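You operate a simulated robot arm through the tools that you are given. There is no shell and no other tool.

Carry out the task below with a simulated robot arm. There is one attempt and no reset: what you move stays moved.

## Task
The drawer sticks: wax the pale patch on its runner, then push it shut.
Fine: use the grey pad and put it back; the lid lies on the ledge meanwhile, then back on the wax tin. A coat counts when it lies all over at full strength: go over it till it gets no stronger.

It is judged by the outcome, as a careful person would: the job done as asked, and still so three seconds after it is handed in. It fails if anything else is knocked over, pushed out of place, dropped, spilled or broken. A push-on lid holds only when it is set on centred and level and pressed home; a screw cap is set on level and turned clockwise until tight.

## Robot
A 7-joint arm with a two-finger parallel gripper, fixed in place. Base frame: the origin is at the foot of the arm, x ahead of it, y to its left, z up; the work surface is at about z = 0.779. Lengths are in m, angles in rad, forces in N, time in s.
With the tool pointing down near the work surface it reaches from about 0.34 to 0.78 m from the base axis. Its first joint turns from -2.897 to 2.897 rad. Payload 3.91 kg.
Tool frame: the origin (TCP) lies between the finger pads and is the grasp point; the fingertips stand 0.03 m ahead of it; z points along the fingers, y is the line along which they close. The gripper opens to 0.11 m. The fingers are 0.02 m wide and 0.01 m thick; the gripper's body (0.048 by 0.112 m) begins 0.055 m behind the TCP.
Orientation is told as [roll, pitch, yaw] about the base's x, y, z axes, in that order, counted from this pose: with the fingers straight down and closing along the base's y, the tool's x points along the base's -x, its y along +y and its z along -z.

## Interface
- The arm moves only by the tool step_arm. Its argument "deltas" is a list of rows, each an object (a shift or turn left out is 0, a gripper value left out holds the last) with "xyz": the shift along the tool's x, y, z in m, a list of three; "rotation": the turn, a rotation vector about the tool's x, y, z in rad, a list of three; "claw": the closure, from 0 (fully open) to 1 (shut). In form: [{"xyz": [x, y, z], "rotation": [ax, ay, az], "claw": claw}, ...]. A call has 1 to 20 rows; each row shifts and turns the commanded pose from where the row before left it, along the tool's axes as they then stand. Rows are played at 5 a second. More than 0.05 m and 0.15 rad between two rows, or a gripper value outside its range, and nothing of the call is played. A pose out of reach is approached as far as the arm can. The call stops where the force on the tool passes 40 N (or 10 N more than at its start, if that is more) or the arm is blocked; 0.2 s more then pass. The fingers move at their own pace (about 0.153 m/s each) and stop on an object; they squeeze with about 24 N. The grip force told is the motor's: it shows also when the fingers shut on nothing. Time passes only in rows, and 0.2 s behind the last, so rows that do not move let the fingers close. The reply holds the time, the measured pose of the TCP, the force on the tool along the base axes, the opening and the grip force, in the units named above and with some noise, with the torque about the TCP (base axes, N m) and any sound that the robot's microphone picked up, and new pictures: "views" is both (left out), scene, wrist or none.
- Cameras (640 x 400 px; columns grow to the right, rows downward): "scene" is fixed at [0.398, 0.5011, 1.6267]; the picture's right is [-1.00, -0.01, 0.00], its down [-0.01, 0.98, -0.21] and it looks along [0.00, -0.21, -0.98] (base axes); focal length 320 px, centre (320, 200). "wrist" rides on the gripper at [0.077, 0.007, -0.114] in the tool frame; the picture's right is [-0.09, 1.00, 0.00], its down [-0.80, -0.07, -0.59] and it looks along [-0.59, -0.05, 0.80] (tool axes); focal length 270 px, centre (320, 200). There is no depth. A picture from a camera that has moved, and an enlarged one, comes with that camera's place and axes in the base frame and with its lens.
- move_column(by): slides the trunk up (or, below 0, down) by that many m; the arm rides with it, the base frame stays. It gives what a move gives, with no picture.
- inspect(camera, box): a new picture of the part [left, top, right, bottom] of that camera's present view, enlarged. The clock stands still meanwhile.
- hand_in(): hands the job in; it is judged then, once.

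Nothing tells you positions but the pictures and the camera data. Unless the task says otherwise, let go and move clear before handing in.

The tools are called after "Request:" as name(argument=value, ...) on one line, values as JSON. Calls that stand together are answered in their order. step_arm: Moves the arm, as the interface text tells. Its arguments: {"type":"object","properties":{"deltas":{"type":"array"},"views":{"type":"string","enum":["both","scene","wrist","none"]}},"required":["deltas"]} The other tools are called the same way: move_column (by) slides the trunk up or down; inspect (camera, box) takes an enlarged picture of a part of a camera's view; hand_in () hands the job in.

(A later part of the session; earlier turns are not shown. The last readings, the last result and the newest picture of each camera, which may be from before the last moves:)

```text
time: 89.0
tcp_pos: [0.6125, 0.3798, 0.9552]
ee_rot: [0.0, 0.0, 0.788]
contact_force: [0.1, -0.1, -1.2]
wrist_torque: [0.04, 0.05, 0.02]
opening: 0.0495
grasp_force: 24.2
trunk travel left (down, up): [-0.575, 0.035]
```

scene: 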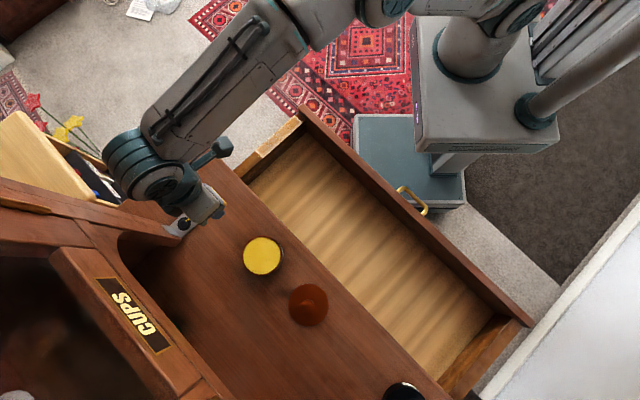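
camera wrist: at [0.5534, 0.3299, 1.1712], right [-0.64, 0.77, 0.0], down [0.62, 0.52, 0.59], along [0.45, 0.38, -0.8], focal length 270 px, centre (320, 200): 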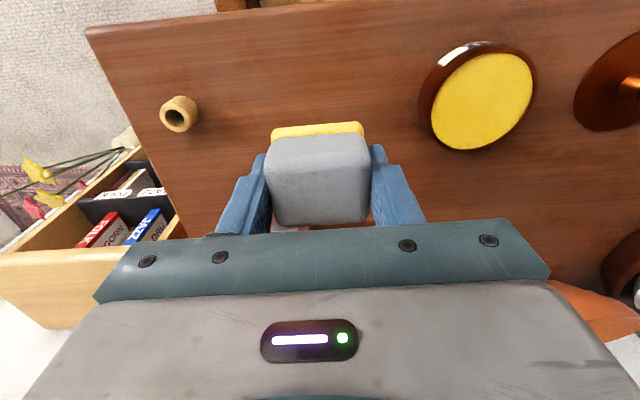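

Request:
step_arm(deltas=[{"xyz": [0, 0, 0.002]}, {"xyz": [0, 0, 0.001]}, {"xyz": [0, 0, 0]}], views="none")

```text
time: 89.8
tcp_pos: [0.6141, 0.3796, 0.9509]
ee_rot: [0.001, -0.001, 0.787]
contact_force: [0.2, 0.2, -0.2]
wrist_torque: [-0.02, 0.0, -0.01]
opening: 0.0494
grasp_force: 24.0
trunk travel left (down, up): [-0.575, 0.035]
```

Request:
step_arm(deltas=[{"xyz": [0, 0, 0.0015]}, {"xyz": [0, 0, 0.001]}, {"xyz": [0, 0, 0]}], views="none")

```text
time: 90.6
tcp_pos: [0.6135, 0.3794, 0.9505]
ee_rot: [-0.001, -0.003, 0.787]
contact_force: [0.1, 1.3, 10.5]
wrist_torque: [0.06, 0.0, 0.01]
opening: 0.0495
grasp_force: 23.5
trunk travel left (down, up): [-0.575, 0.035]
```

Set down. Releasing, rising ~14 mm and re-gripping higher on the pad.

Request:
step_arm(deltas=[{"claw": 0.38}, {"claw": 0.38}, {"xyz": [0, 0, -0.008]}, {"xyz": [0, 0, -0.008]}, {"xyz": [0, 0, 0]}], views="wrist")

Request:
inspect(camera="wrist", box=[180, 80, 460, 240])

```text
time: 91.8
tcp_pos: [0.6142, 0.3791, 0.9644]
ee_rot: [-0.002, 0.0, 0.785]
contact_force: [-0.5, -0.3, -0.5]
wrist_torque: [-0.04, -0.01, -0.03]
opening: 0.0683
grasp_force: 0.1
trunk travel left (down, up): [-0.575, 0.035]
camera wrist: at [0.5555, 0.3291, 1.0794], right [-0.64, 0.77, 0.0], down [0.62, 0.52, 0.59], along [0.45, 0.38, -0.8], focal length 270 px, centre (320, 200)
```

wrist: 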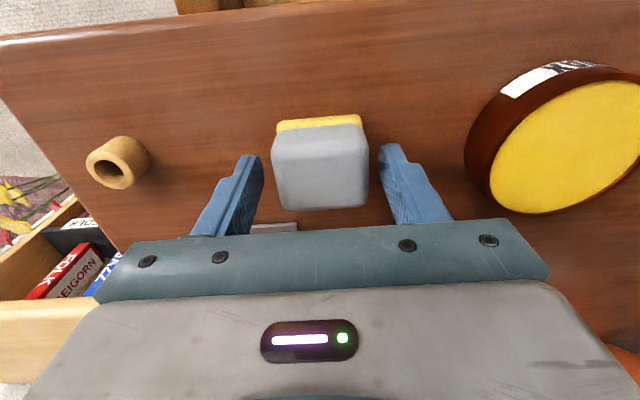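

```text
2.29 times, centred on (320, 160) of wrist
camera zoom: at [0.5555, 0.3291, 1.0794], right [-0.64, 0.77, 0.0], down [0.62, 0.52, 0.59], along [0.45, 0.38, -0.8], focal length 618 px, centre (320, 291)
```

zoom: 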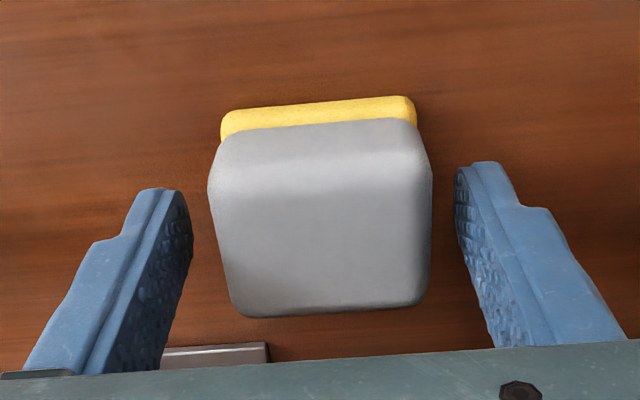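

Request:
step_arm(deltas=[{"xyz": [0.002, 0, 0]}, {"claw": 0.6}, {"claw": 0.75}, {"claw": 0.75}, {"xyz": [0, 0, -0.01]}, {"xyz": [0, 0, -0.04]}, {"xyz": [0, 0, -0.02]}, {"xyz": [0, 0.044, 0]}, {"xyz": [0, 0.044, 0]}, {"xyz": [0, 0.044, 0]}, {"xyz": [0, 0, 0]}], views="wrist")

Request:
inspect(camera="wrist", box=[200, 30, 440, 230])

```text
time: 94.2
tcp_pos: [0.5235, 0.4703, 1.0314]
ee_rot: [0.0, 0.0, 0.784]
contact_force: [-0.1, 0.1, -0.9]
wrist_torque: [0.02, 0.01, -0.02]
opening: 0.0493
grasp_force: 24.1
trunk travel left (down, up): [-0.575, 0.035]
camera wrist: at [0.464, 0.4205, 1.1458], right [-0.64, 0.77, 0.0], down [0.62, 0.52, 0.59], along [0.46, 0.38, -0.8], focal length 270 px, centre (320, 200)
```

wrist: 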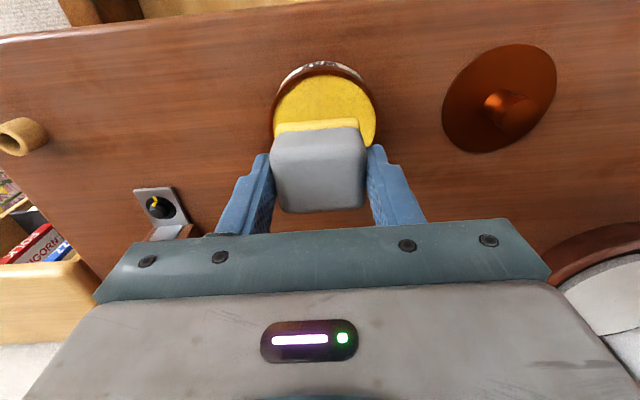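

```text
2.00 times, centred on (320, 130) of wrist
camera zoom: at [0.464, 0.4205, 1.1458], right [-0.64, 0.77, 0.0], down [0.62, 0.52, 0.59], along [0.46, 0.38, -0.8], focal length 541 px, centre (320, 340)
```

zoom: 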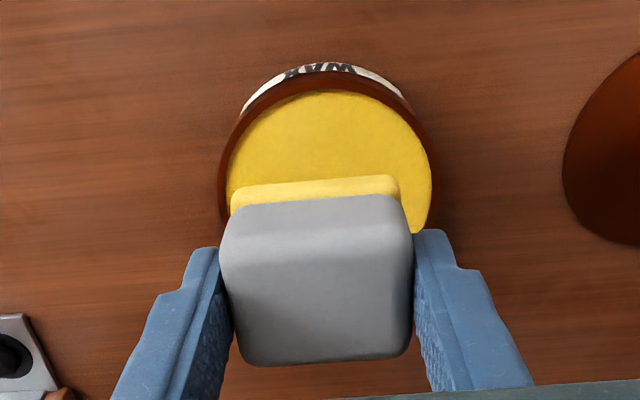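

Request:
step_arm(deltas=[{"xyz": [0, 0.0033, 0.015]}, {"xyz": [0, 0, 0.015]}, {"xyz": [0, 0, 0.004]}, {"xyz": [0, 0, 0.0015]}, {"xyz": [0, 0, 0]}], views="none")

```text
time: 95.4
tcp_pos: [0.5175, 0.4746, 0.9983]
ee_rot: [-0.001, 0.001, 0.786]
contact_force: [-0.9, 0.7, -1.1]
wrist_torque: [-0.01, 0.03, 0.01]
opening: 0.0495
grasp_force: 24.1
trunk travel left (down, up): [-0.575, 0.035]
```

Request:
step_arm(deltas=[{"xyz": [0, 0, 0.0015]}, {"xyz": [0, 0, 0.0015]}, {"xyz": [0, 0, 0.001]}, {"xyz": [0, 0, 0]}], views="wrist")

```text
time: 96.4
tcp_pos: [0.5169, 0.4745, 0.9945]
ee_rot: [-0.001, 0.0, 0.787]
contact_force: [1.5, 0.0, 1.5]
wrist_torque: [-0.03, -0.02, 0.01]
opening: 0.0494
grasp_force: 24.1
trunk travel left (down, up): [-0.575, 0.035]
camera wrist: at [0.4582, 0.4249, 1.1099], right [-0.64, 0.77, 0.0], down [0.62, 0.52, 0.59], along [0.46, 0.38, -0.8], focal length 270 px, centre (320, 200)
```

wrist: 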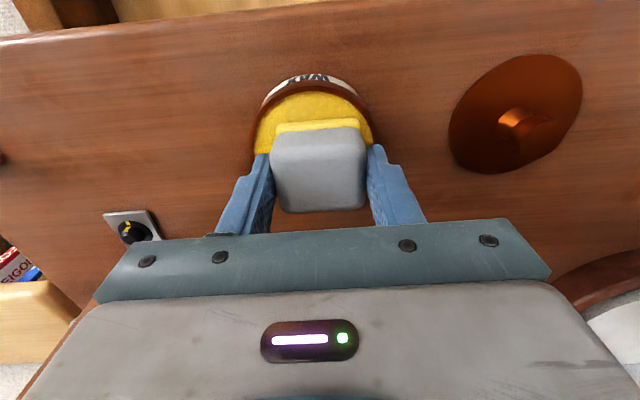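

Request:
step_arm(deltas=[{"xyz": [0, -0.003, 0]}, {"xyz": [0, 0, 0.001]}, {"xyz": [0, 0, 0]}, {"xyz": [0, 0, 0]}], views="none")

```text
time: 97.4
tcp_pos: [0.5187, 0.4714, 0.9948]
ee_rot: [0.0, 0.0, 0.788]
contact_force: [-3.4, 7.2, 9.9]
wrist_torque: [0.2, 0.15, -0.02]
opening: 0.0491
grasp_force: 23.6
trunk travel left (down, up): [-0.575, 0.035]
```

Reloaded. Lifting and returning to the patch.

Request:
step_arm(deltas=[{"xyz": [0, 0, -0.005]}, {"xyz": [0, 0, -0.015]}, {"xyz": [0, 0, -0.04]}, {"xyz": [0, 0, -0.02]}, {"xyz": [0.0322, -0.0301, 0]}, {"xyz": [0.0322, -0.0301, 0]}, {"xyz": [0.0322, -0.0301, 0]}, {"xyz": [0.0322, -0.0301, 0]}, {"xyz": [0.0322, -0.0301, 0]}, {"xyz": [0.0322, -0.0301, 0]}, {"xyz": [0.0322, -0.0301, 0]}, {"xyz": [0, 0, 0.04]}, {"xyz": [0, 0, 0.04]}, {"xyz": [0, 0, 0.04]}, {"xyz": [0, 0, 0.03]}, {"xyz": [0, 0, 0]}], views="both")

Request:
inspect(camera="wrist", box=[220, 0, 420, 230])

Request:
inspect(camera="scene", box=[220, 90, 340, 180])

```text
time: 100.8
tcp_pos: [0.5094, 0.1621, 0.9231]
ee_rot: [-0.002, 0.001, 0.787]
contact_force: [0.0, 0.0, -1.5]
wrist_torque: [0.0, -0.01, 0.02]
opening: 0.0493
grasp_force: 24.4
trunk travel left (down, up): [-0.575, 0.035]
camera wrist: at [0.4506, 0.1127, 1.0385], right [-0.64, 0.77, 0.0], down [0.62, 0.52, 0.59], along [0.46, 0.38, -0.8], focal length 270 px, centre (320, 200)
```

scene: 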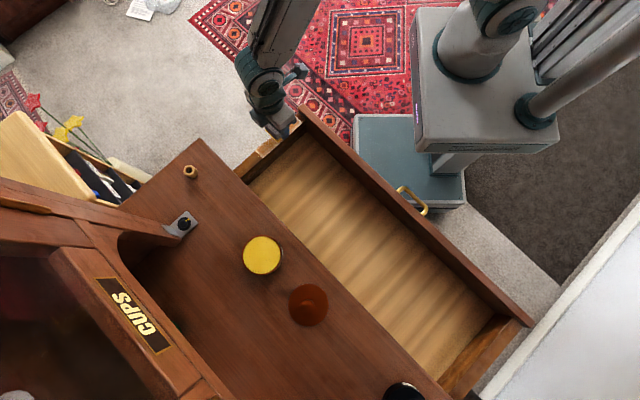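
wrist: 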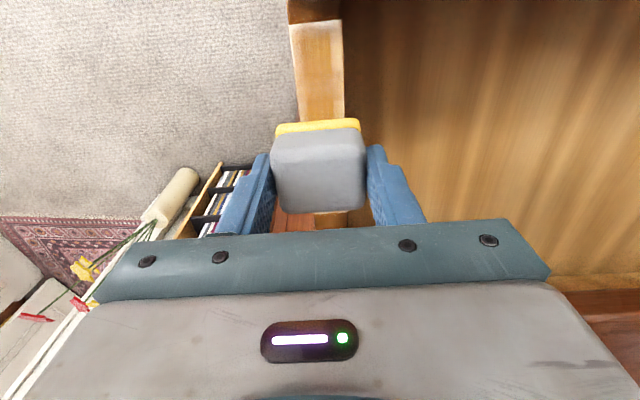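

```text
1.74 times, centred on (320, 115) of wrist
camera zoom: at [0.4506, 0.1127, 1.0385], right [-0.64, 0.77, 0.0], down [0.62, 0.52, 0.59], along [0.46, 0.38, -0.8], focal length 470 px, centre (320, 348)
```

zoom: 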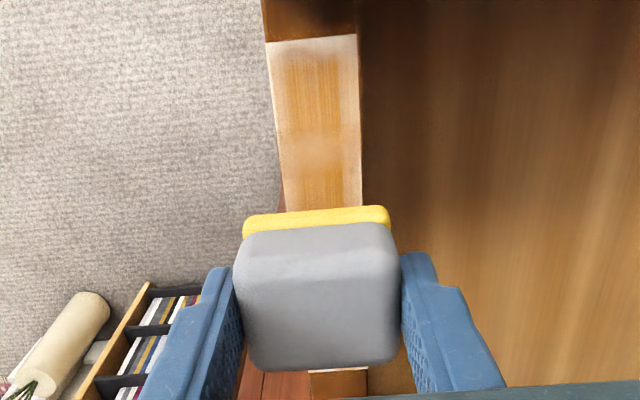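

```text
4.44 times, centred on (280, 135) of scene
camera zoom: at [0.398, 0.5011, 1.6267], right [-1.0, -0.01, 0.0], down [-0.01, 0.98, -0.21], along [0.0, -0.21, -0.98], focal length 1423 px, centre (498, 489)
```

zoom: 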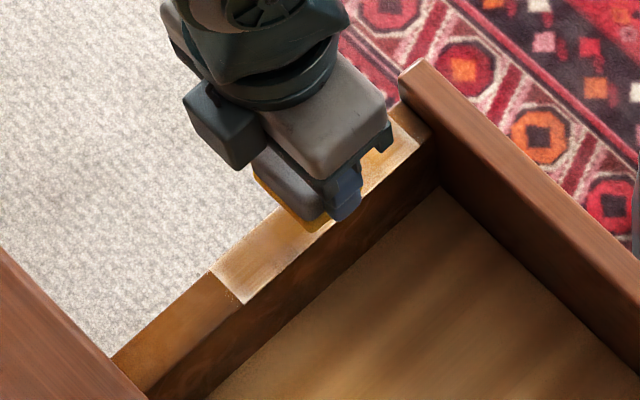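

Drawer is at its original position, pad centred. Lowering to contact for a full lighter pass.

Request:
step_arm(deltas=[{"xyz": [0, 0.0015, 0.012]}, {"xyz": [0, 0, 0.007]}, {"xyz": [0, 0, 0.004]}, {"xyz": [0, 0, 0.002]}, {"xyz": [0, 0, 0]}], views="none")

```text
time: 102.0
tcp_pos: [0.5083, 0.1647, 0.8999]
ee_rot: [-0.001, -0.001, 0.789]
contact_force: [0.3, -0.6, 13.2]
wrist_torque: [-0.05, 0.1, -0.02]
opening: 0.0495
grasp_force: 24.5
trunk travel left (down, up): [-0.575, 0.035]
```

Request:
step_arm(deltas=[{"xyz": [0, 0.007, 0]}, {"xyz": [-0.003, -0.014, 0]}, {"xyz": [-0.003, 0.014, 0]}, {"xyz": [-0.003, -0.014, 0.0001]}, {"xyz": [-0.003, 0.014, 0.0001]}, {"xyz": [-0.003, -0.014, 0.0001]}, {"xyz": [-0.003, 0.014, 0.0001]}, {"xyz": [-0.003, -0.014, 0.0001]}, {"xyz": [0, 0.007, 0]}, {"xyz": [0, 0, 0]}], views="none")

```text
time: 104.2
tcp_pos: [0.5222, 0.1797, 0.8998]
ee_rot: [-0.003, -0.003, 0.785]
contact_force: [-4.8, 10.7, 23.2]
wrist_torque: [0.45, 0.25, 0.02]
opening: 0.0493
grasp_force: 23.7
trunk travel left (down, up): [-0.575, 0.035]
```

Request:
step_arm(deltas=[{"xyz": [0, 0.007, -0.0009]}, {"xyz": [-0.003, -0.014, 0]}, {"xyz": [-0.003, 0.014, 0]}, {"xyz": [-0.003, -0.014, 0]}, {"xyz": [-0.003, 0.014, 0]}, {"xyz": [-0.003, -0.014, 0]}, {"xyz": [-0.003, 0.014, 0]}, {"xyz": [-0.003, -0.014, 0]}, {"xyz": [0, 0.007, 0]}, {"xyz": [0, 0, 0]}], views="none")

```text
time: 106.4
tcp_pos: [0.5393, 0.1935, 0.9012]
ee_rot: [0.0, 0.0, 0.785]
contact_force: [0.5, 0.5, -1.8]
wrist_torque: [0.0, -0.01, -0.02]
opening: 0.0494
grasp_force: 24.3
trunk travel left (down, up): [-0.575, 0.035]
```

Request:
step_arm(deltas=[{"xyz": [0, 0, 0.001]}, {"xyz": [0, 0, 0.0007]}, {"xyz": [0, 0, 0]}], views="none")

```text
time: 107.2
tcp_pos: [0.5385, 0.1944, 0.8993]
ee_rot: [-0.001, -0.002, 0.788]
contact_force: [0.7, -2.4, 13.6]
wrist_torque: [-0.06, 0.04, -0.02]
opening: 0.0493
grasp_force: 24.1
trunk travel left (down, up): [-0.575, 0.035]
```

Request:
step_arm(deltas=[{"xyz": [0, 0.007, 0]}, {"xyz": [-0.002, -0.014, 0.0001]}, {"xyz": [-0.002, 0.014, 0.0001]}, {"xyz": [-0.002, -0.014, 0.0001]}, {"xyz": [-0.002, 0.014, 0.0001]}, {"xyz": [-0.002, -0.014, 0.0001]}, {"xyz": [-0.002, 0.014, 0.0001]}, {"xyz": [-0.002, -0.014, 0.0001]}, {"xyz": [-0.002, 0.014, 0.0]}, {"xyz": [0, -0.007, 0]}, {"xyz": [0, 0, 0]}], views="both")

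Request:
inspect(camera="scene", box=[220, 90, 340, 180])

Request:
inspect(camera="wrist", box=[220, 0, 420, 230])

```text
time: 109.6
tcp_pos: [0.5471, 0.2047, 0.8987]
ee_rot: [-0.002, -0.004, 0.788]
contact_force: [0.2, 3.4, 29.3]
wrist_torque: [0.14, -0.03, 0.05]
opening: 0.0495
grasp_force: 23.9
trunk travel left (down, up): [-0.575, 0.035]
camera wrist: at [0.4884, 0.1554, 1.0135], right [-0.64, 0.76, 0.0], down [0.61, 0.52, 0.6], along [0.46, 0.38, -0.8], focal length 270 px, centre (320, 200)
```

scene: 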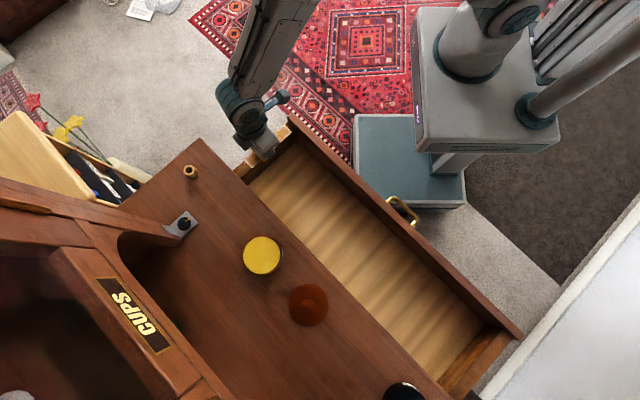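
wrist: 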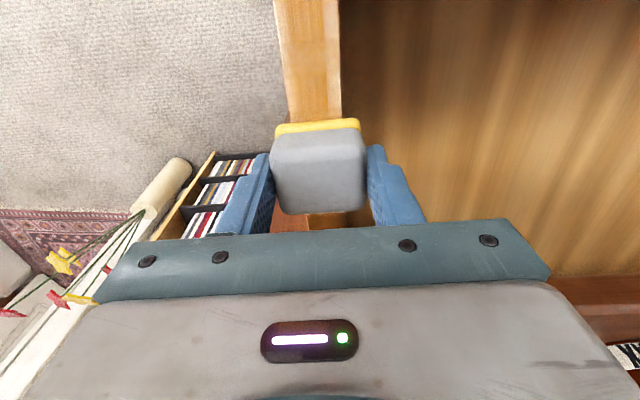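

```text
4.44 times, centred on (280, 135) of scene
camera zoom: at [0.398, 0.5011, 1.6267], right [-1.0, -0.01, 0.0], down [-0.01, 0.98, -0.21], along [0.0, -0.21, -0.98], focal length 1423 px, centre (498, 489)
```

zoom: 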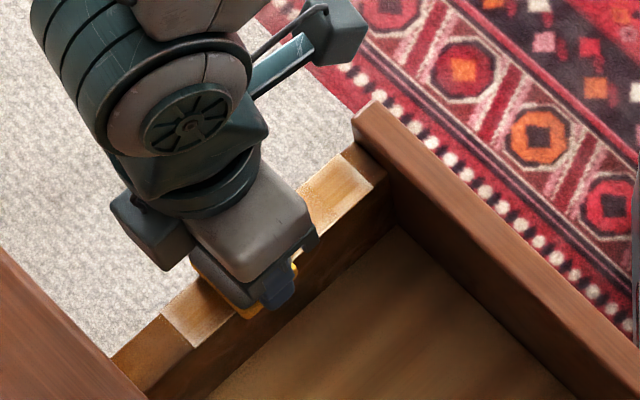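

```text
1.74 times, centred on (320, 115) of wrist
camera zoom: at [0.4884, 0.1554, 1.0135], right [-0.64, 0.76, 0.0], down [0.61, 0.52, 0.6], along [0.46, 0.38, -0.8], focal length 470 px, centre (320, 348)
```

zoom: 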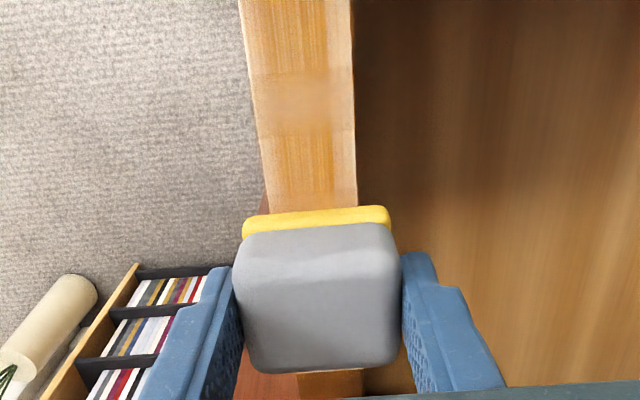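

The drawer now slides along with the pad (it has moved ~4 cm inward), so I'll only rub crosswise at fixed stations and lift between them. First a look at the coat.

Request:
step_arm(deltas=[{"xyz": [0, 0, -0.01]}, {"xyz": [0, 0, -0.04]}, {"xyz": [0, 0, -0.04]}, {"xyz": [0.04, 0.03, 0]}, {"xyz": [0.04, 0.03, 0]}, {"xyz": [0.04, 0.03, 0]}, {"xyz": [0.04, 0, 0]}, {"xyz": [0, 0, 0]}], views="both")

Request:
inspect(camera="scene", box=[235, 105, 315, 165])

Request:
inspect(camera="wrist", box=[150, 80, 310, 230])

```text
time: 111.4
tcp_pos: [0.3703, 0.1569, 0.9882]
ee_rot: [0.001, 0.001, 0.787]
contact_force: [0.9, 0.2, -0.6]
wrist_torque: [0.01, 0.01, -0.03]
opening: 0.0496
grasp_force: 24.3
trunk travel left (down, up): [-0.575, 0.035]
camera wrist: at [0.3115, 0.1077, 1.1036], right [-0.64, 0.77, 0.0], down [0.62, 0.52, 0.59], along [0.46, 0.38, -0.8], focal length 270 px, centre (320, 200)
```

scene: 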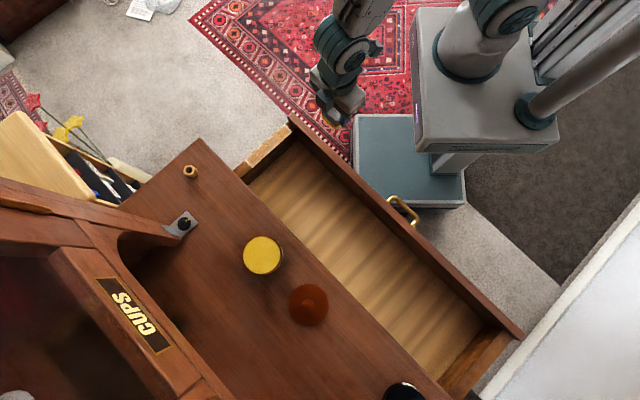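
wrist: 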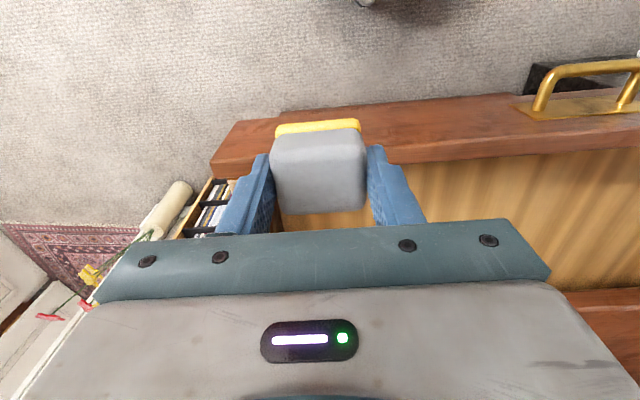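

```text
6.67 times, centred on (275, 135) of scene
camera zoom: at [0.398, 0.5011, 1.6267], right [-1.0, -0.01, 0.0], down [-0.01, 0.98, -0.21], along [0.0, -0.21, -0.98], focal length 2135 px, centre (620, 633)
```

zoom: 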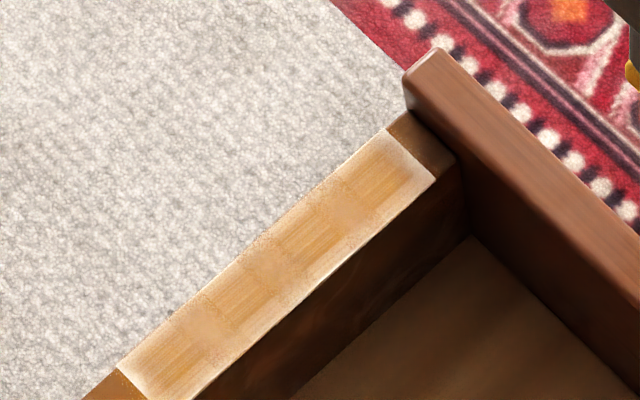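

```text
2.67 times, centred on (230, 155) of wrist
camera zoom: at [0.3115, 0.1077, 1.1036], right [-0.64, 0.77, 0.0], down [0.62, 0.52, 0.59], along [0.46, 0.38, -0.8], focal length 721 px, centre (560, 320)
```

zoom: 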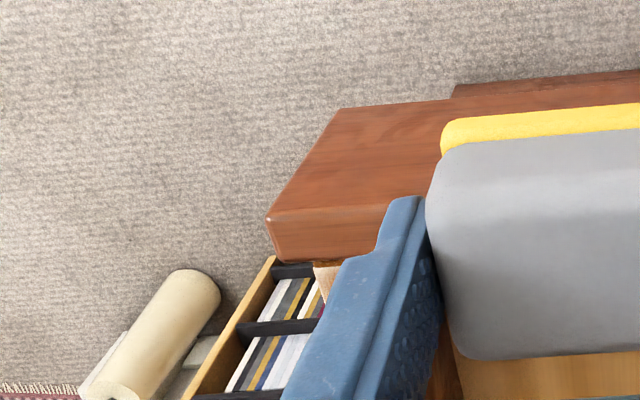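

Request:
inspect(camera="scene", box=[270, 118, 302, 142])

Request:
inspect(camera="scene", box=[243, 140, 275, 164])

```text
16.00 times, centred on (286, 130) of scene
camera zoom: at [0.398, 0.5011, 1.6267], right [-1.0, -0.01, 0.0], down [-0.01, 0.98, -0.21], along [0.0, -0.21, -0.98], focal length 5123 px, centre (864, 1320)
```

zoom: 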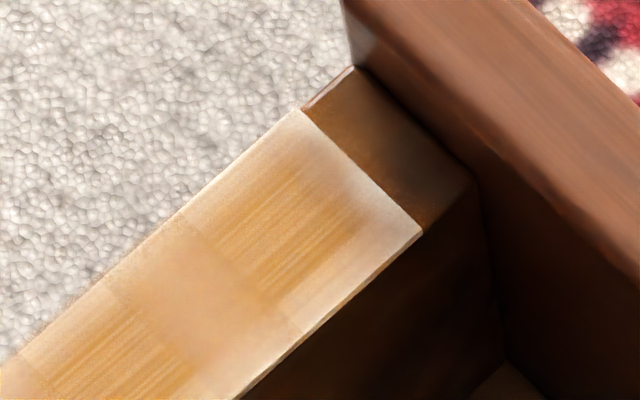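

```text
16.00 times, centred on (259, 152) of scene
camera zoom: at [0.398, 0.5011, 1.6267], right [-1.0, -0.01, 0.0], down [-0.01, 0.98, -0.21], along [0.0, -0.21, -0.98], focal length 5123 px, centre (1296, 968)
```

zoom: 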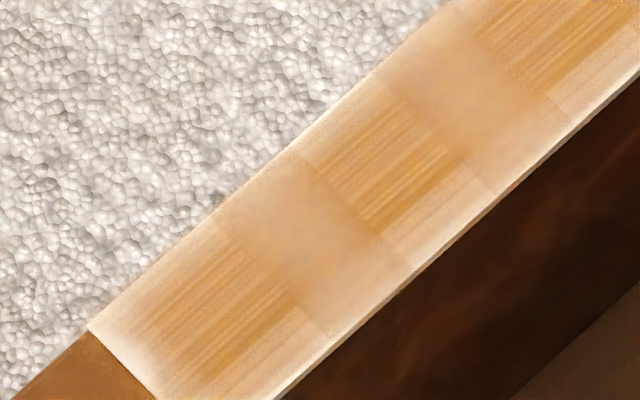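

The surface shows a small grid of tones, so I can compare before/after. Now station-by-station rubbing, starting at the near end.

Request:
step_arm(deltas=[{"xyz": [-0.032, -0.031, 0]}, {"xyz": [-0.032, -0.031, 0]}, {"xyz": [-0.031, -0.031, 0]}, {"xyz": [0, 0, 0.04]}, {"xyz": [0, 0, 0.035]}, {"xyz": [0, 0, 0.008]}, {"xyz": [0, 0, 0]}], views="wrist")

Request:
inspect(camera="wrist", box=[220, 0, 420, 230])

```text
time: 113.0
tcp_pos: [0.5024, 0.1566, 0.9032]
ee_rot: [0.0, 0.0, 0.788]
contact_force: [0.1, -0.9, -1.0]
wrist_torque: [-0.02, -0.04, -0.01]
opening: 0.0493
grasp_force: 24.4
trunk travel left (down, up): [-0.575, 0.035]
camera wrist: at [0.4435, 0.1084, 1.0181], right [-0.64, 0.77, 0.0], down [0.62, 0.52, 0.59], along [0.46, 0.38, -0.8], focal length 270 px, centre (320, 200)
```

wrist: 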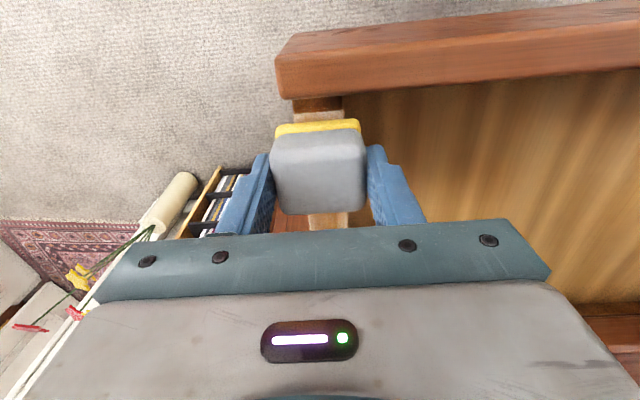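

```text
1.74 times, centred on (320, 115) of wrist
camera zoom: at [0.4435, 0.1084, 1.0181], right [-0.64, 0.77, 0.0], down [0.62, 0.52, 0.59], along [0.46, 0.38, -0.8], focal length 470 px, centre (320, 348)
```

zoom: 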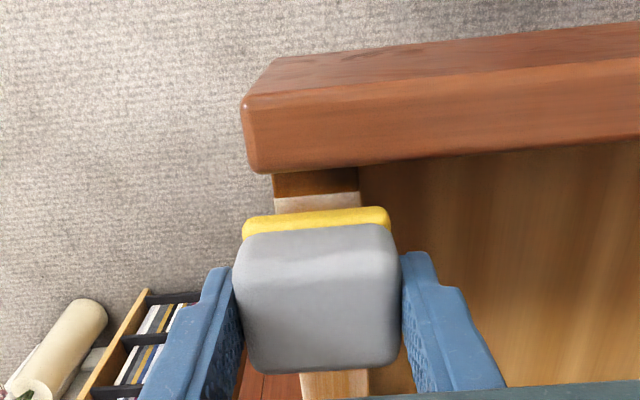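

The strip right at the near edge is indeed still pale; the pad needs to sit about 8 mm closer to the drawer front. Shifting and lowering there.

Request:
step_arm(deltas=[{"xyz": [0.009, 0.001, 0]}, {"xyz": [0, 0, 0.002]}, {"xyz": [0, 0, 0.001]}, {"xyz": [0, 0, 0]}], views="wrist")

Request:
inspect(camera="wrist", box=[220, 0, 420, 230])

```text
time: 114.0
tcp_pos: [0.4973, 0.1517, 0.9009]
ee_rot: [-0.001, -0.001, 0.789]
contact_force: [0.6, -0.7, -0.5]
wrist_torque: [0.01, -0.03, -0.01]
opening: 0.0495
grasp_force: 23.7
trunk travel left (down, up): [-0.575, 0.035]
camera wrist: at [0.4383, 0.1016, 1.0158], right [-0.64, 0.77, 0.0], down [0.62, 0.52, 0.59], along [0.46, 0.38, -0.8], focal length 270 px, centre (320, 200)
```

wrist: 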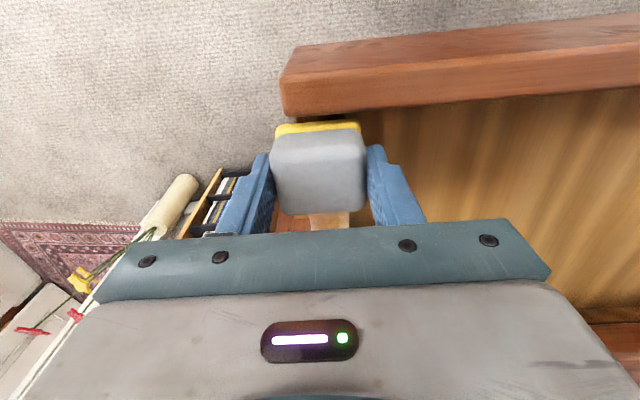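

```text
1.74 times, centred on (320, 115) of wrist
camera zoom: at [0.4383, 0.1016, 1.0158], right [-0.64, 0.77, 0.0], down [0.62, 0.52, 0.59], along [0.46, 0.38, -0.8], focal length 470 px, centre (320, 348)
```

zoom: 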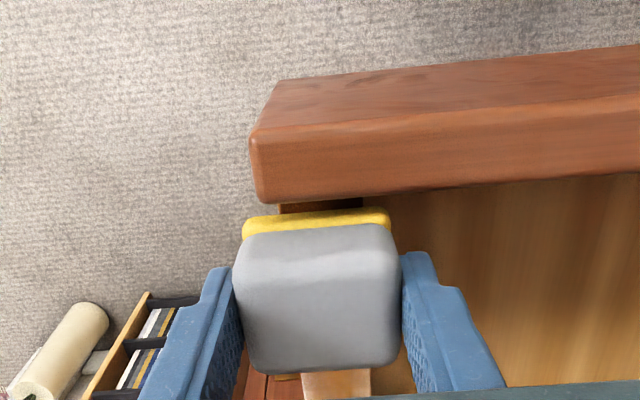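

Request:
step_arm(deltas=[{"xyz": [0, 0.001, 0.0015]}, {"xyz": [0, 0, 0.001]}, {"xyz": [0, 0, 0]}], views="none")

```text
time: 114.8
tcp_pos: [0.4975, 0.1513, 0.899]
ee_rot: [0.0, 0.001, 0.788]
contact_force: [-1.1, -0.2, 5.9]
wrist_torque: [0.1, 0.0, 0.04]
opening: 0.0493
grasp_force: 23.2
trunk travel left (down, up): [-0.575, 0.035]
```

Request:
step_arm(deltas=[{"xyz": [0, 0.007, 0.0007]}, {"xyz": [0, -0.014, 0]}, {"xyz": [0, 0.014, 0]}, {"xyz": [0, -0.014, 0]}, {"xyz": [0, 0.014, 0]}, {"xyz": [0, -0.014, 0]}, {"xyz": [0, 0.014, 0]}, {"xyz": [0, -0.014, 0]}, {"xyz": [0, 0.014, 0]}, {"xyz": [0, -0.007, 0]}, {"xyz": [0, 0, 0]}], views="none")

```text
time: 117.2
tcp_pos: [0.4952, 0.1545, 0.8989]
ee_rot: [0.0, -0.002, 0.789]
contact_force: [-5.6, 4.1, 18.3]
wrist_torque: [0.21, 0.11, 0.04]
opening: 0.0495
grasp_force: 23.7
trunk travel left (down, up): [-0.575, 0.035]
```

Request:
step_arm(deltas=[{"xyz": [0, 0, -0.006]}, {"xyz": [-0.018, -0.002, 0]}, {"xyz": [0, 0, 0.004]}, {"xyz": [0, 0, 0.0015]}, {"xyz": [0, 0, 0]}], views="none")

```text
time: 118.4
tcp_pos: [0.5119, 0.1633, 0.8986]
ee_rot: [-0.001, 0.0, 0.787]
contact_force: [0.0, -0.3, -1.6]
wrist_torque: [-0.01, -0.01, 0.01]
opening: 0.0494
grasp_force: 23.9
trunk travel left (down, up): [-0.575, 0.035]
```

Request:
step_arm(deltas=[{"xyz": [0, 0, 0.001]}, {"xyz": [0, 0, 0.0005]}, {"xyz": [0, 0, 0]}], views="none")

```text
time: 119.2
tcp_pos: [0.5122, 0.1652, 0.8982]
ee_rot: [-0.003, -0.001, 0.787]
contact_force: [1.7, -2.0, 15.7]
wrist_torque: [-0.03, -0.01, 0.0]
opening: 0.0495
grasp_force: 23.8
trunk travel left (down, up): [-0.575, 0.035]
```

Request:
step_arm(deltas=[{"xyz": [0, 0.007, 0]}, {"xyz": [0, -0.014, 0]}, {"xyz": [0, 0.014, 0]}, {"xyz": [0, -0.014, 0]}, {"xyz": [0, 0.014, 0]}, {"xyz": [0, -0.014, 0]}, {"xyz": [0, 0.014, 0]}, {"xyz": [0, -0.014, 0]}, {"xyz": [0, 0.014, 0]}, {"xyz": [0, -0.007, 0]}, {"xyz": [0, 0, -0.006]}, {"xyz": [-0.018, 0, 0]}, {"xyz": [0, 0, 0.004]}, {"xyz": [0, 0, 0.002]}, {"xyz": [0, 0, 0.0005]}, {"xyz": [0, 0, 0]}], views="wrist")

Request:
inspect(camera="wrist", box=[220, 0, 420, 230])

```text
time: 122.6
tcp_pos: [0.5234, 0.1754, 0.8971]
ee_rot: [-0.001, -0.002, 0.786]
contact_force: [-1.8, -2.0, 12.1]
wrist_torque: [-0.06, 0.19, 0.02]
opening: 0.0495
grasp_force: 23.9
trunk travel left (down, up): [-0.575, 0.035]
camera wrist: at [0.4645, 0.1257, 1.0117], right [-0.64, 0.77, 0.0], down [0.61, 0.52, 0.6], along [0.46, 0.38, -0.8], focal length 270 px, centre (320, 200)
```

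wrist: 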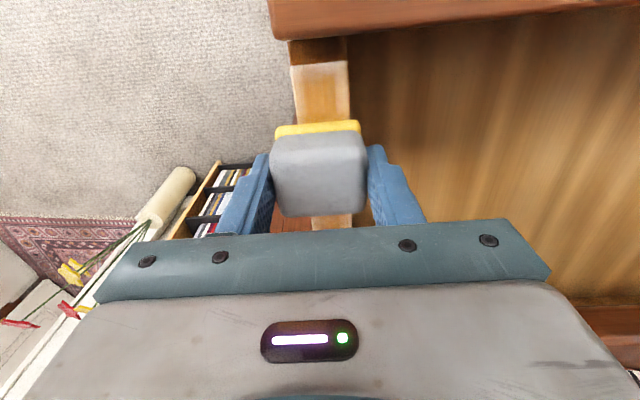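

```text
1.74 times, centred on (320, 115) of wrist
camera zoom: at [0.4645, 0.1257, 1.0117], right [-0.64, 0.77, 0.0], down [0.61, 0.52, 0.6], along [0.46, 0.38, -0.8], focal length 470 px, centre (320, 348)
```

zoom: 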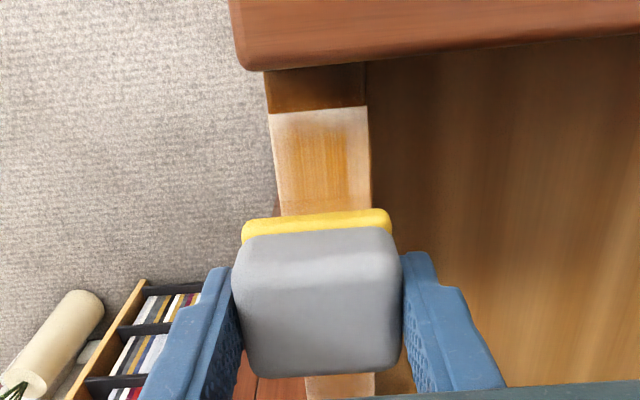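

Request:
inspect(camera="wrist", box=[275, 50, 365, 125])

```text
5.33 times, centred on (320, 88) of wrist
camera zoom: at [0.4645, 0.1257, 1.0117], right [-0.64, 0.77, 0.0], down [0.61, 0.52, 0.6], along [0.46, 0.38, -0.8], focal length 1442 px, centre (320, 800)
```

zoom: 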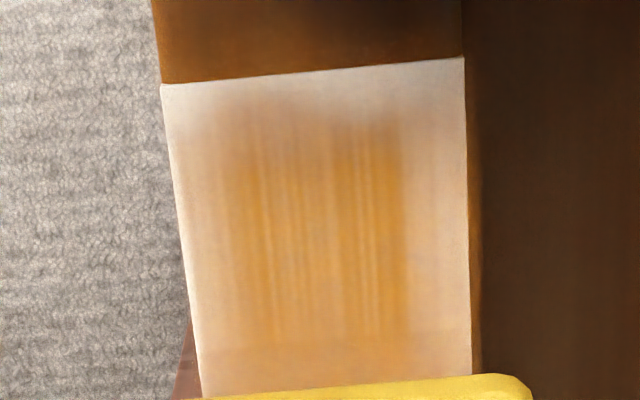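

The edges are still lighter than the centre, so the pad's effective contact must be narrower than it looks. I'll widen the crosswise strokes so the pad centre passes near both edges.

Request:
step_arm(deltas=[{"xyz": [0, 0.013, 0]}, {"xyz": [0, -0.013, 0]}, {"xyz": [0, -0.013, 0]}, {"xyz": [0, 0.013, 0]}, {"xyz": [0, 0.013, 0]}, {"xyz": [0, -0.013, 0]}, {"xyz": [0, -0.013, 0]}, {"xyz": [0, 0.013, 0]}, {"xyz": [0, 0.013, 0]}, {"xyz": [0, -0.013, 0]}, {"xyz": [0, -0.013, 0]}, {"xyz": [0, 0.013, 0]}, {"xyz": [0, 0, 0]}], views="none")

```text
time: 125.4
tcp_pos: [0.5271, 0.1754, 0.8975]
ee_rot: [-0.001, 0.0, 0.785]
contact_force: [5.9, -8.7, 13.2]
wrist_torque: [-0.12, -0.23, -0.05]
opening: 0.0498
grasp_force: 23.7
trunk travel left (down, up): [-0.575, 0.035]
```

Request:
step_arm(deltas=[{"xyz": [0, 0, -0.006]}, {"xyz": [-0.02, 0.002, 0]}, {"xyz": [0, 0, 0.004]}, {"xyz": [0, 0, 0.002]}, {"xyz": [0, 0, 0.0003]}, {"xyz": [0, 0, 0]}], views="wrist")

Request:
inspect(camera="wrist", box=[265, 20, 375, 130])

```text
time: 126.8
tcp_pos: [0.5378, 0.1919, 0.8964]
ee_rot: [-0.001, -0.001, 0.787]
contact_force: [0.3, -3.6, 5.3]
wrist_torque: [-0.08, -0.04, 0.02]
opening: 0.0492
grasp_force: 23.8
trunk travel left (down, up): [-0.575, 0.035]
camera wrist: at [0.4786, 0.1425, 1.0117], right [-0.64, 0.77, 0.0], down [0.62, 0.52, 0.59], along [0.46, 0.38, -0.8], focal length 270 px, centre (320, 200)
```

wrist: 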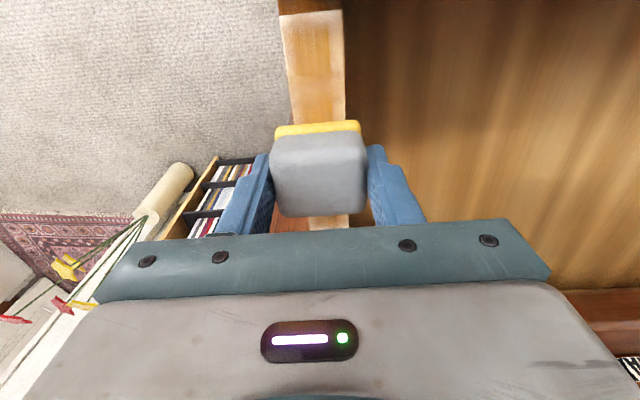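

```text
3.64 times, centred on (320, 75) of wrist
camera zoom: at [0.4786, 0.1425, 1.0117], right [-0.64, 0.77, 0.0], down [0.62, 0.52, 0.59], along [0.46, 0.38, -0.8], focal length 983 px, centre (320, 654)
```

zoom: 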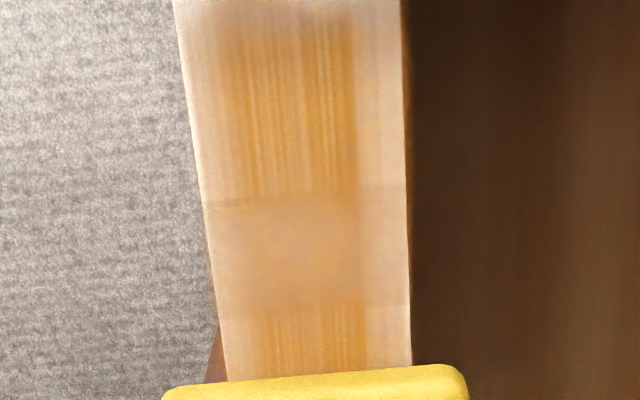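

Request:
step_arm(deltas=[{"xyz": [0, 0.013, 0.0009]}, {"xyz": [0, -0.013, 0]}, {"xyz": [0, -0.013, 0]}, {"xyz": [0, 0.013, 0]}, {"xyz": [0, 0.013, 0]}, {"xyz": [0, -0.013, 0]}, {"xyz": [0, -0.013, 0]}, {"xyz": [0, 0.013, 0]}, {"xyz": [0, 0.013, 0]}, {"xyz": [0, -0.013, 0]}, {"xyz": [0, -0.013, 0]}, {"xyz": [0, 0.013, 0]}, {"xyz": [0, 0, 0]}], views="none")

```text
time: 129.6
tcp_pos: [0.5383, 0.1892, 0.8974]
ee_rot: [-0.002, 0.001, 0.786]
contact_force: [4.7, -8.0, 11.7]
wrist_torque: [-0.2, -0.2, -0.07]
opening: 0.0495
grasp_force: 24.6
trunk travel left (down, up): [-0.575, 0.035]
```

Request:
step_arm(deltas=[{"xyz": [0, 0, -0.006]}, {"xyz": [-0.022, 0, 0]}, {"xyz": [0, 0, 0.004]}, {"xyz": [0, 0, 0.002]}, {"xyz": [0, 0, 0.0004]}, {"xyz": [0, 0, 0]}], views="none")

```text
time: 131.0
tcp_pos: [0.5529, 0.2083, 0.8964]
ee_rot: [-0.002, -0.004, 0.785]
contact_force: [-0.8, -3.3, 16.2]
wrist_torque: [-0.18, 0.1, -0.01]
opening: 0.0492
grasp_force: 23.8
trunk travel left (down, up): [-0.575, 0.035]
```

Request:
step_arm(deltas=[{"xyz": [0, 0.013, 0]}, {"xyz": [0, -0.013, 0]}, {"xyz": [0, -0.013, 0]}, {"xyz": [0, 0.013, 0]}, {"xyz": [0, 0.013, 0]}, {"xyz": [0, -0.013, 0]}, {"xyz": [0, -0.013, 0]}, {"xyz": [0, 0.013, 0]}, {"xyz": [0, 0.013, 0]}, {"xyz": [0, -0.013, 0]}, {"xyz": [0, -0.013, 0]}, {"xyz": [0, 0.013, 0]}, {"xyz": [0, 0, -0.006]}, {"xyz": [-0.022, 0, 0]}, {"xyz": [0, 0, 0.004]}, {"xyz": [0, 0, 0.002]}, {"xyz": [0, 0, 0.0003]}, {"xyz": [0, 0, 0]}], views="both")

Request:
inspect(camera="wrist", box=[220, 0, 420, 230])

Request:
inspect(camera="scene", box=[220, 100, 340, 190])

```text
time: 134.8
tcp_pos: [0.5691, 0.2241, 0.8954]
ee_rot: [-0.001, -0.004, 0.787]
contact_force: [0.7, 0.6, 21.4]
wrist_torque: [-0.07, 0.12, -0.01]
opening: 0.0495
grasp_force: 23.8
trunk travel left (down, up): [-0.575, 0.035]
camera wrist: at [0.5091, 0.1745, 1.0098], right [-0.64, 0.77, 0.0], down [0.61, 0.52, 0.6], along [0.46, 0.38, -0.8], focal length 270 px, centre (320, 200)
```

scene: 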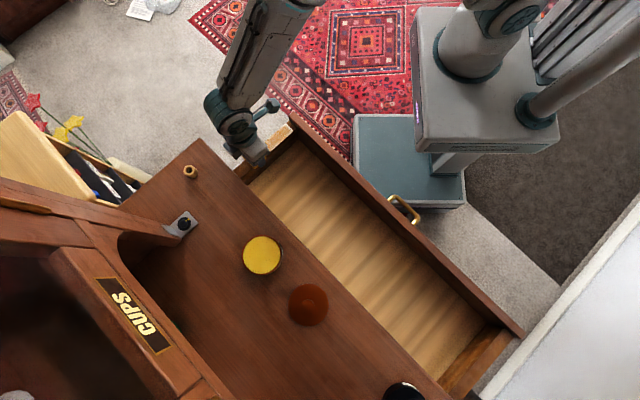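
wrist: 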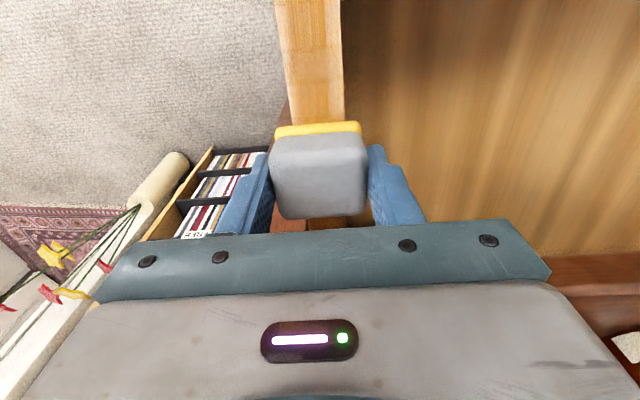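

```text
1.74 times, centred on (320, 115) of wrist
camera zoom: at [0.5091, 0.1745, 1.0098], right [-0.64, 0.77, 0.0], down [0.61, 0.52, 0.6], along [0.46, 0.38, -0.8], focal length 470 px, centre (320, 348)
```

zoom: 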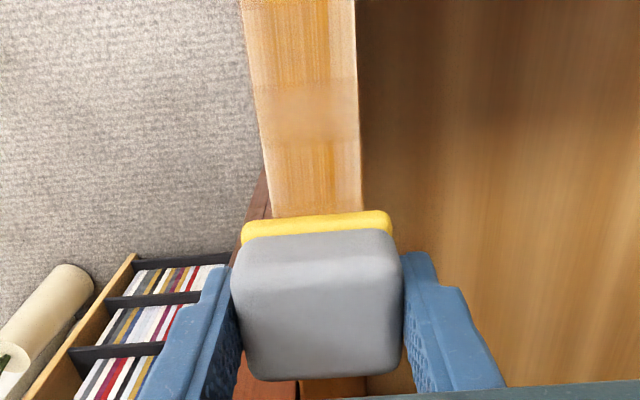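

```text
4.44 times, centred on (280, 145) of scene
camera zoom: at [0.398, 0.5011, 1.6267], right [-1.0, -0.01, 0.0], down [-0.01, 0.98, -0.21], along [0.0, -0.21, -0.98], focal length 1423 px, centre (498, 444)
```

zoom: 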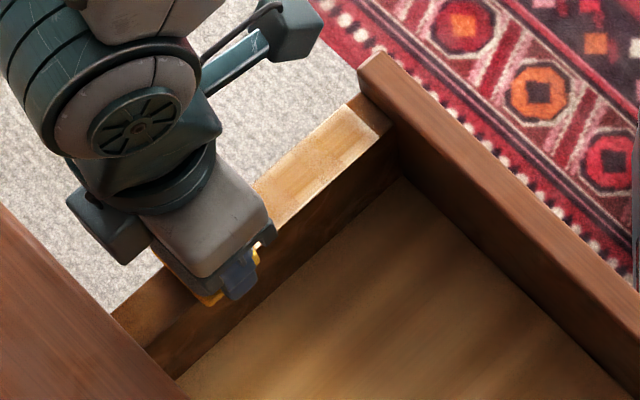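

Request:
step_arm(deltas=[{"xyz": [0, 0.013, -0.0006]}, {"xyz": [0, -0.013, 0]}, {"xyz": [0, -0.013, 0]}, {"xyz": [0, 0.013, 0]}, {"xyz": [0, 0.013, 0]}, {"xyz": [0, -0.013, 0]}, {"xyz": [0, -0.013, 0]}, {"xyz": [0, 0.013, 0]}, {"xyz": [0, 0, -0.006]}, {"xyz": [-0.011, 0, 0]}, {"xyz": [0, 0, 0.004]}, {"xyz": [0, 0, 0.002]}, {"xyz": [0, 0, 0.0003]}, {"xyz": [0, 0, 0]}], views="none")

```text
time: 137.8
tcp_pos: [0.5753, 0.2306, 0.8951]
ee_rot: [-0.001, -0.002, 0.787]
contact_force: [-0.2, 0.1, 3.3]
wrist_torque: [0.01, -0.04, -0.02]
opening: 0.0495
grasp_force: 23.7
trunk travel left (down, up): [-0.575, 0.035]
```

Request:
step_arm(deltas=[{"xyz": [0, 0.013, 0.0011]}, {"xyz": [0, -0.013, 0]}, {"xyz": [0, -0.013, 0]}, {"xyz": [0, 0.013, 0]}, {"xyz": [0, 0.013, 0]}, {"xyz": [0, -0.013, 0]}, {"xyz": [0, -0.013, 0]}, {"xyz": [0, 0.013, 0]}, {"xyz": [0, 0.013, 0]}, {"xyz": [0, -0.013, 0]}, {"xyz": [0, -0.013, 0]}, {"xyz": [0, 0.013, 0]}, {"xyz": [0, 0, 0]}], views="none")

```text
time: 140.6
tcp_pos: [0.5761, 0.2298, 0.8934]
ee_rot: [-0.001, -0.004, 0.783]
contact_force: [7.4, -4.6, 19.0]
wrist_torque: [-0.03, -0.31, -0.08]
opening: 0.0493
grasp_force: 24.0
trunk travel left (down, up): [-0.575, 0.035]
```

Now lift away and inspect the full coat again.

Request:
step_arm(deltas=[{"xyz": [0, 0, -0.01]}, {"xyz": [0, 0, -0.04]}, {"xyz": [0, 0, -0.04]}, {"xyz": [0.04, 0.025, 0]}, {"xyz": [0.04, 0.025, 0]}, {"xyz": [0.04, 0.025, 0]}, {"xyz": [0.04, 0.015, 0]}, {"xyz": [0.04, 0, 0]}, {"xyz": [0, 0, 0]}], views="scene")

Request:
inspect(camera="scene", box=[270, 118, 302, 142])

Request:
inspect(camera="scene", box=[243, 140, 275, 164])

Request:
inspect(camera="scene", box=[235, 105, 315, 165])

```text
time: 142.6
tcp_pos: [0.3732, 0.1542, 0.9833]
ee_rot: [0.0, 0.001, 0.786]
contact_force: [0.1, -0.3, -0.4]
wrist_torque: [-0.02, 0.0, -0.01]
opening: 0.0495
grasp_force: 23.7
trunk travel left (down, up): [-0.575, 0.035]
```

scene: 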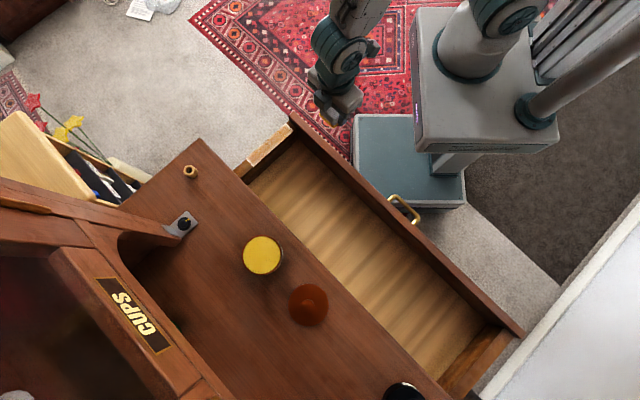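

```text
16.00 times, centred on (286, 130) of scene
camera zoom: at [0.398, 0.5011, 1.6267], right [-1.0, -0.01, 0.0], down [-0.01, 0.98, -0.21], along [0.0, -0.21, -0.98], focal length 5123 px, centre (864, 1320)
```

zoom: 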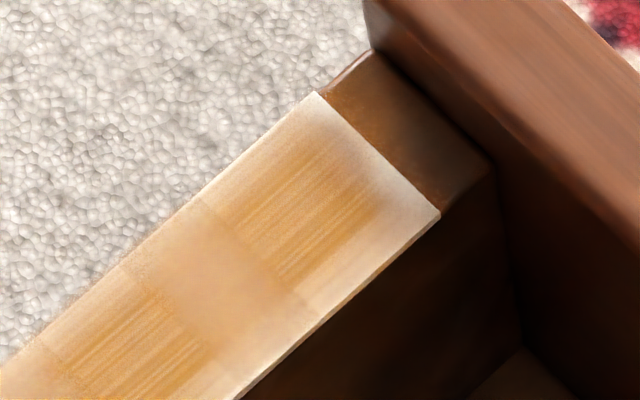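

```text
16.00 times, centred on (259, 152) of scene
camera zoom: at [0.398, 0.5011, 1.6267], right [-1.0, -0.01, 0.0], down [-0.01, 0.98, -0.21], along [0.0, -0.21, -0.98], focal length 5123 px, centre (1296, 968)
```

zoom: 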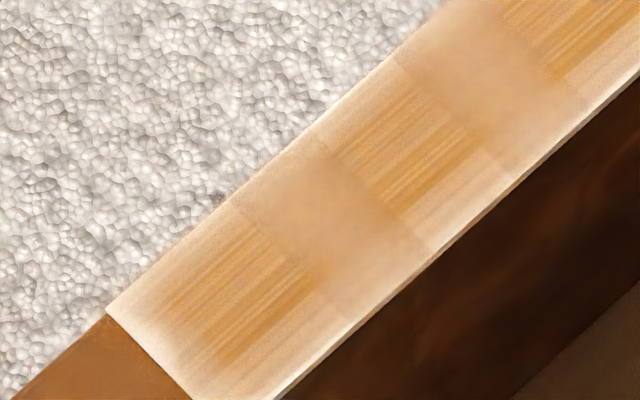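

```text
6.67 times, centred on (275, 135) of scene
camera zoom: at [0.398, 0.5011, 1.6267], right [-1.0, -0.01, 0.0], down [-0.01, 0.98, -0.21], along [0.0, -0.21, -0.98], focal length 2135 px, centre (620, 633)
```

zoom: 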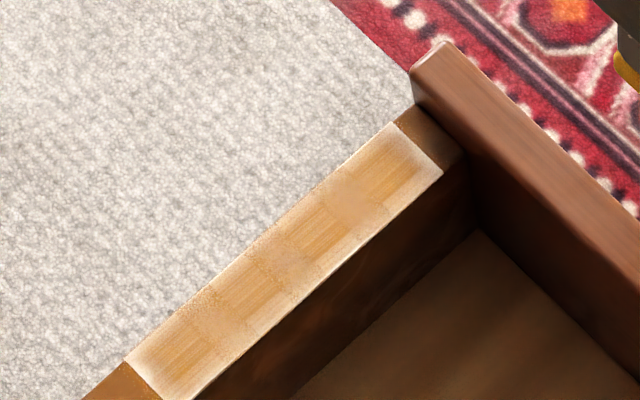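

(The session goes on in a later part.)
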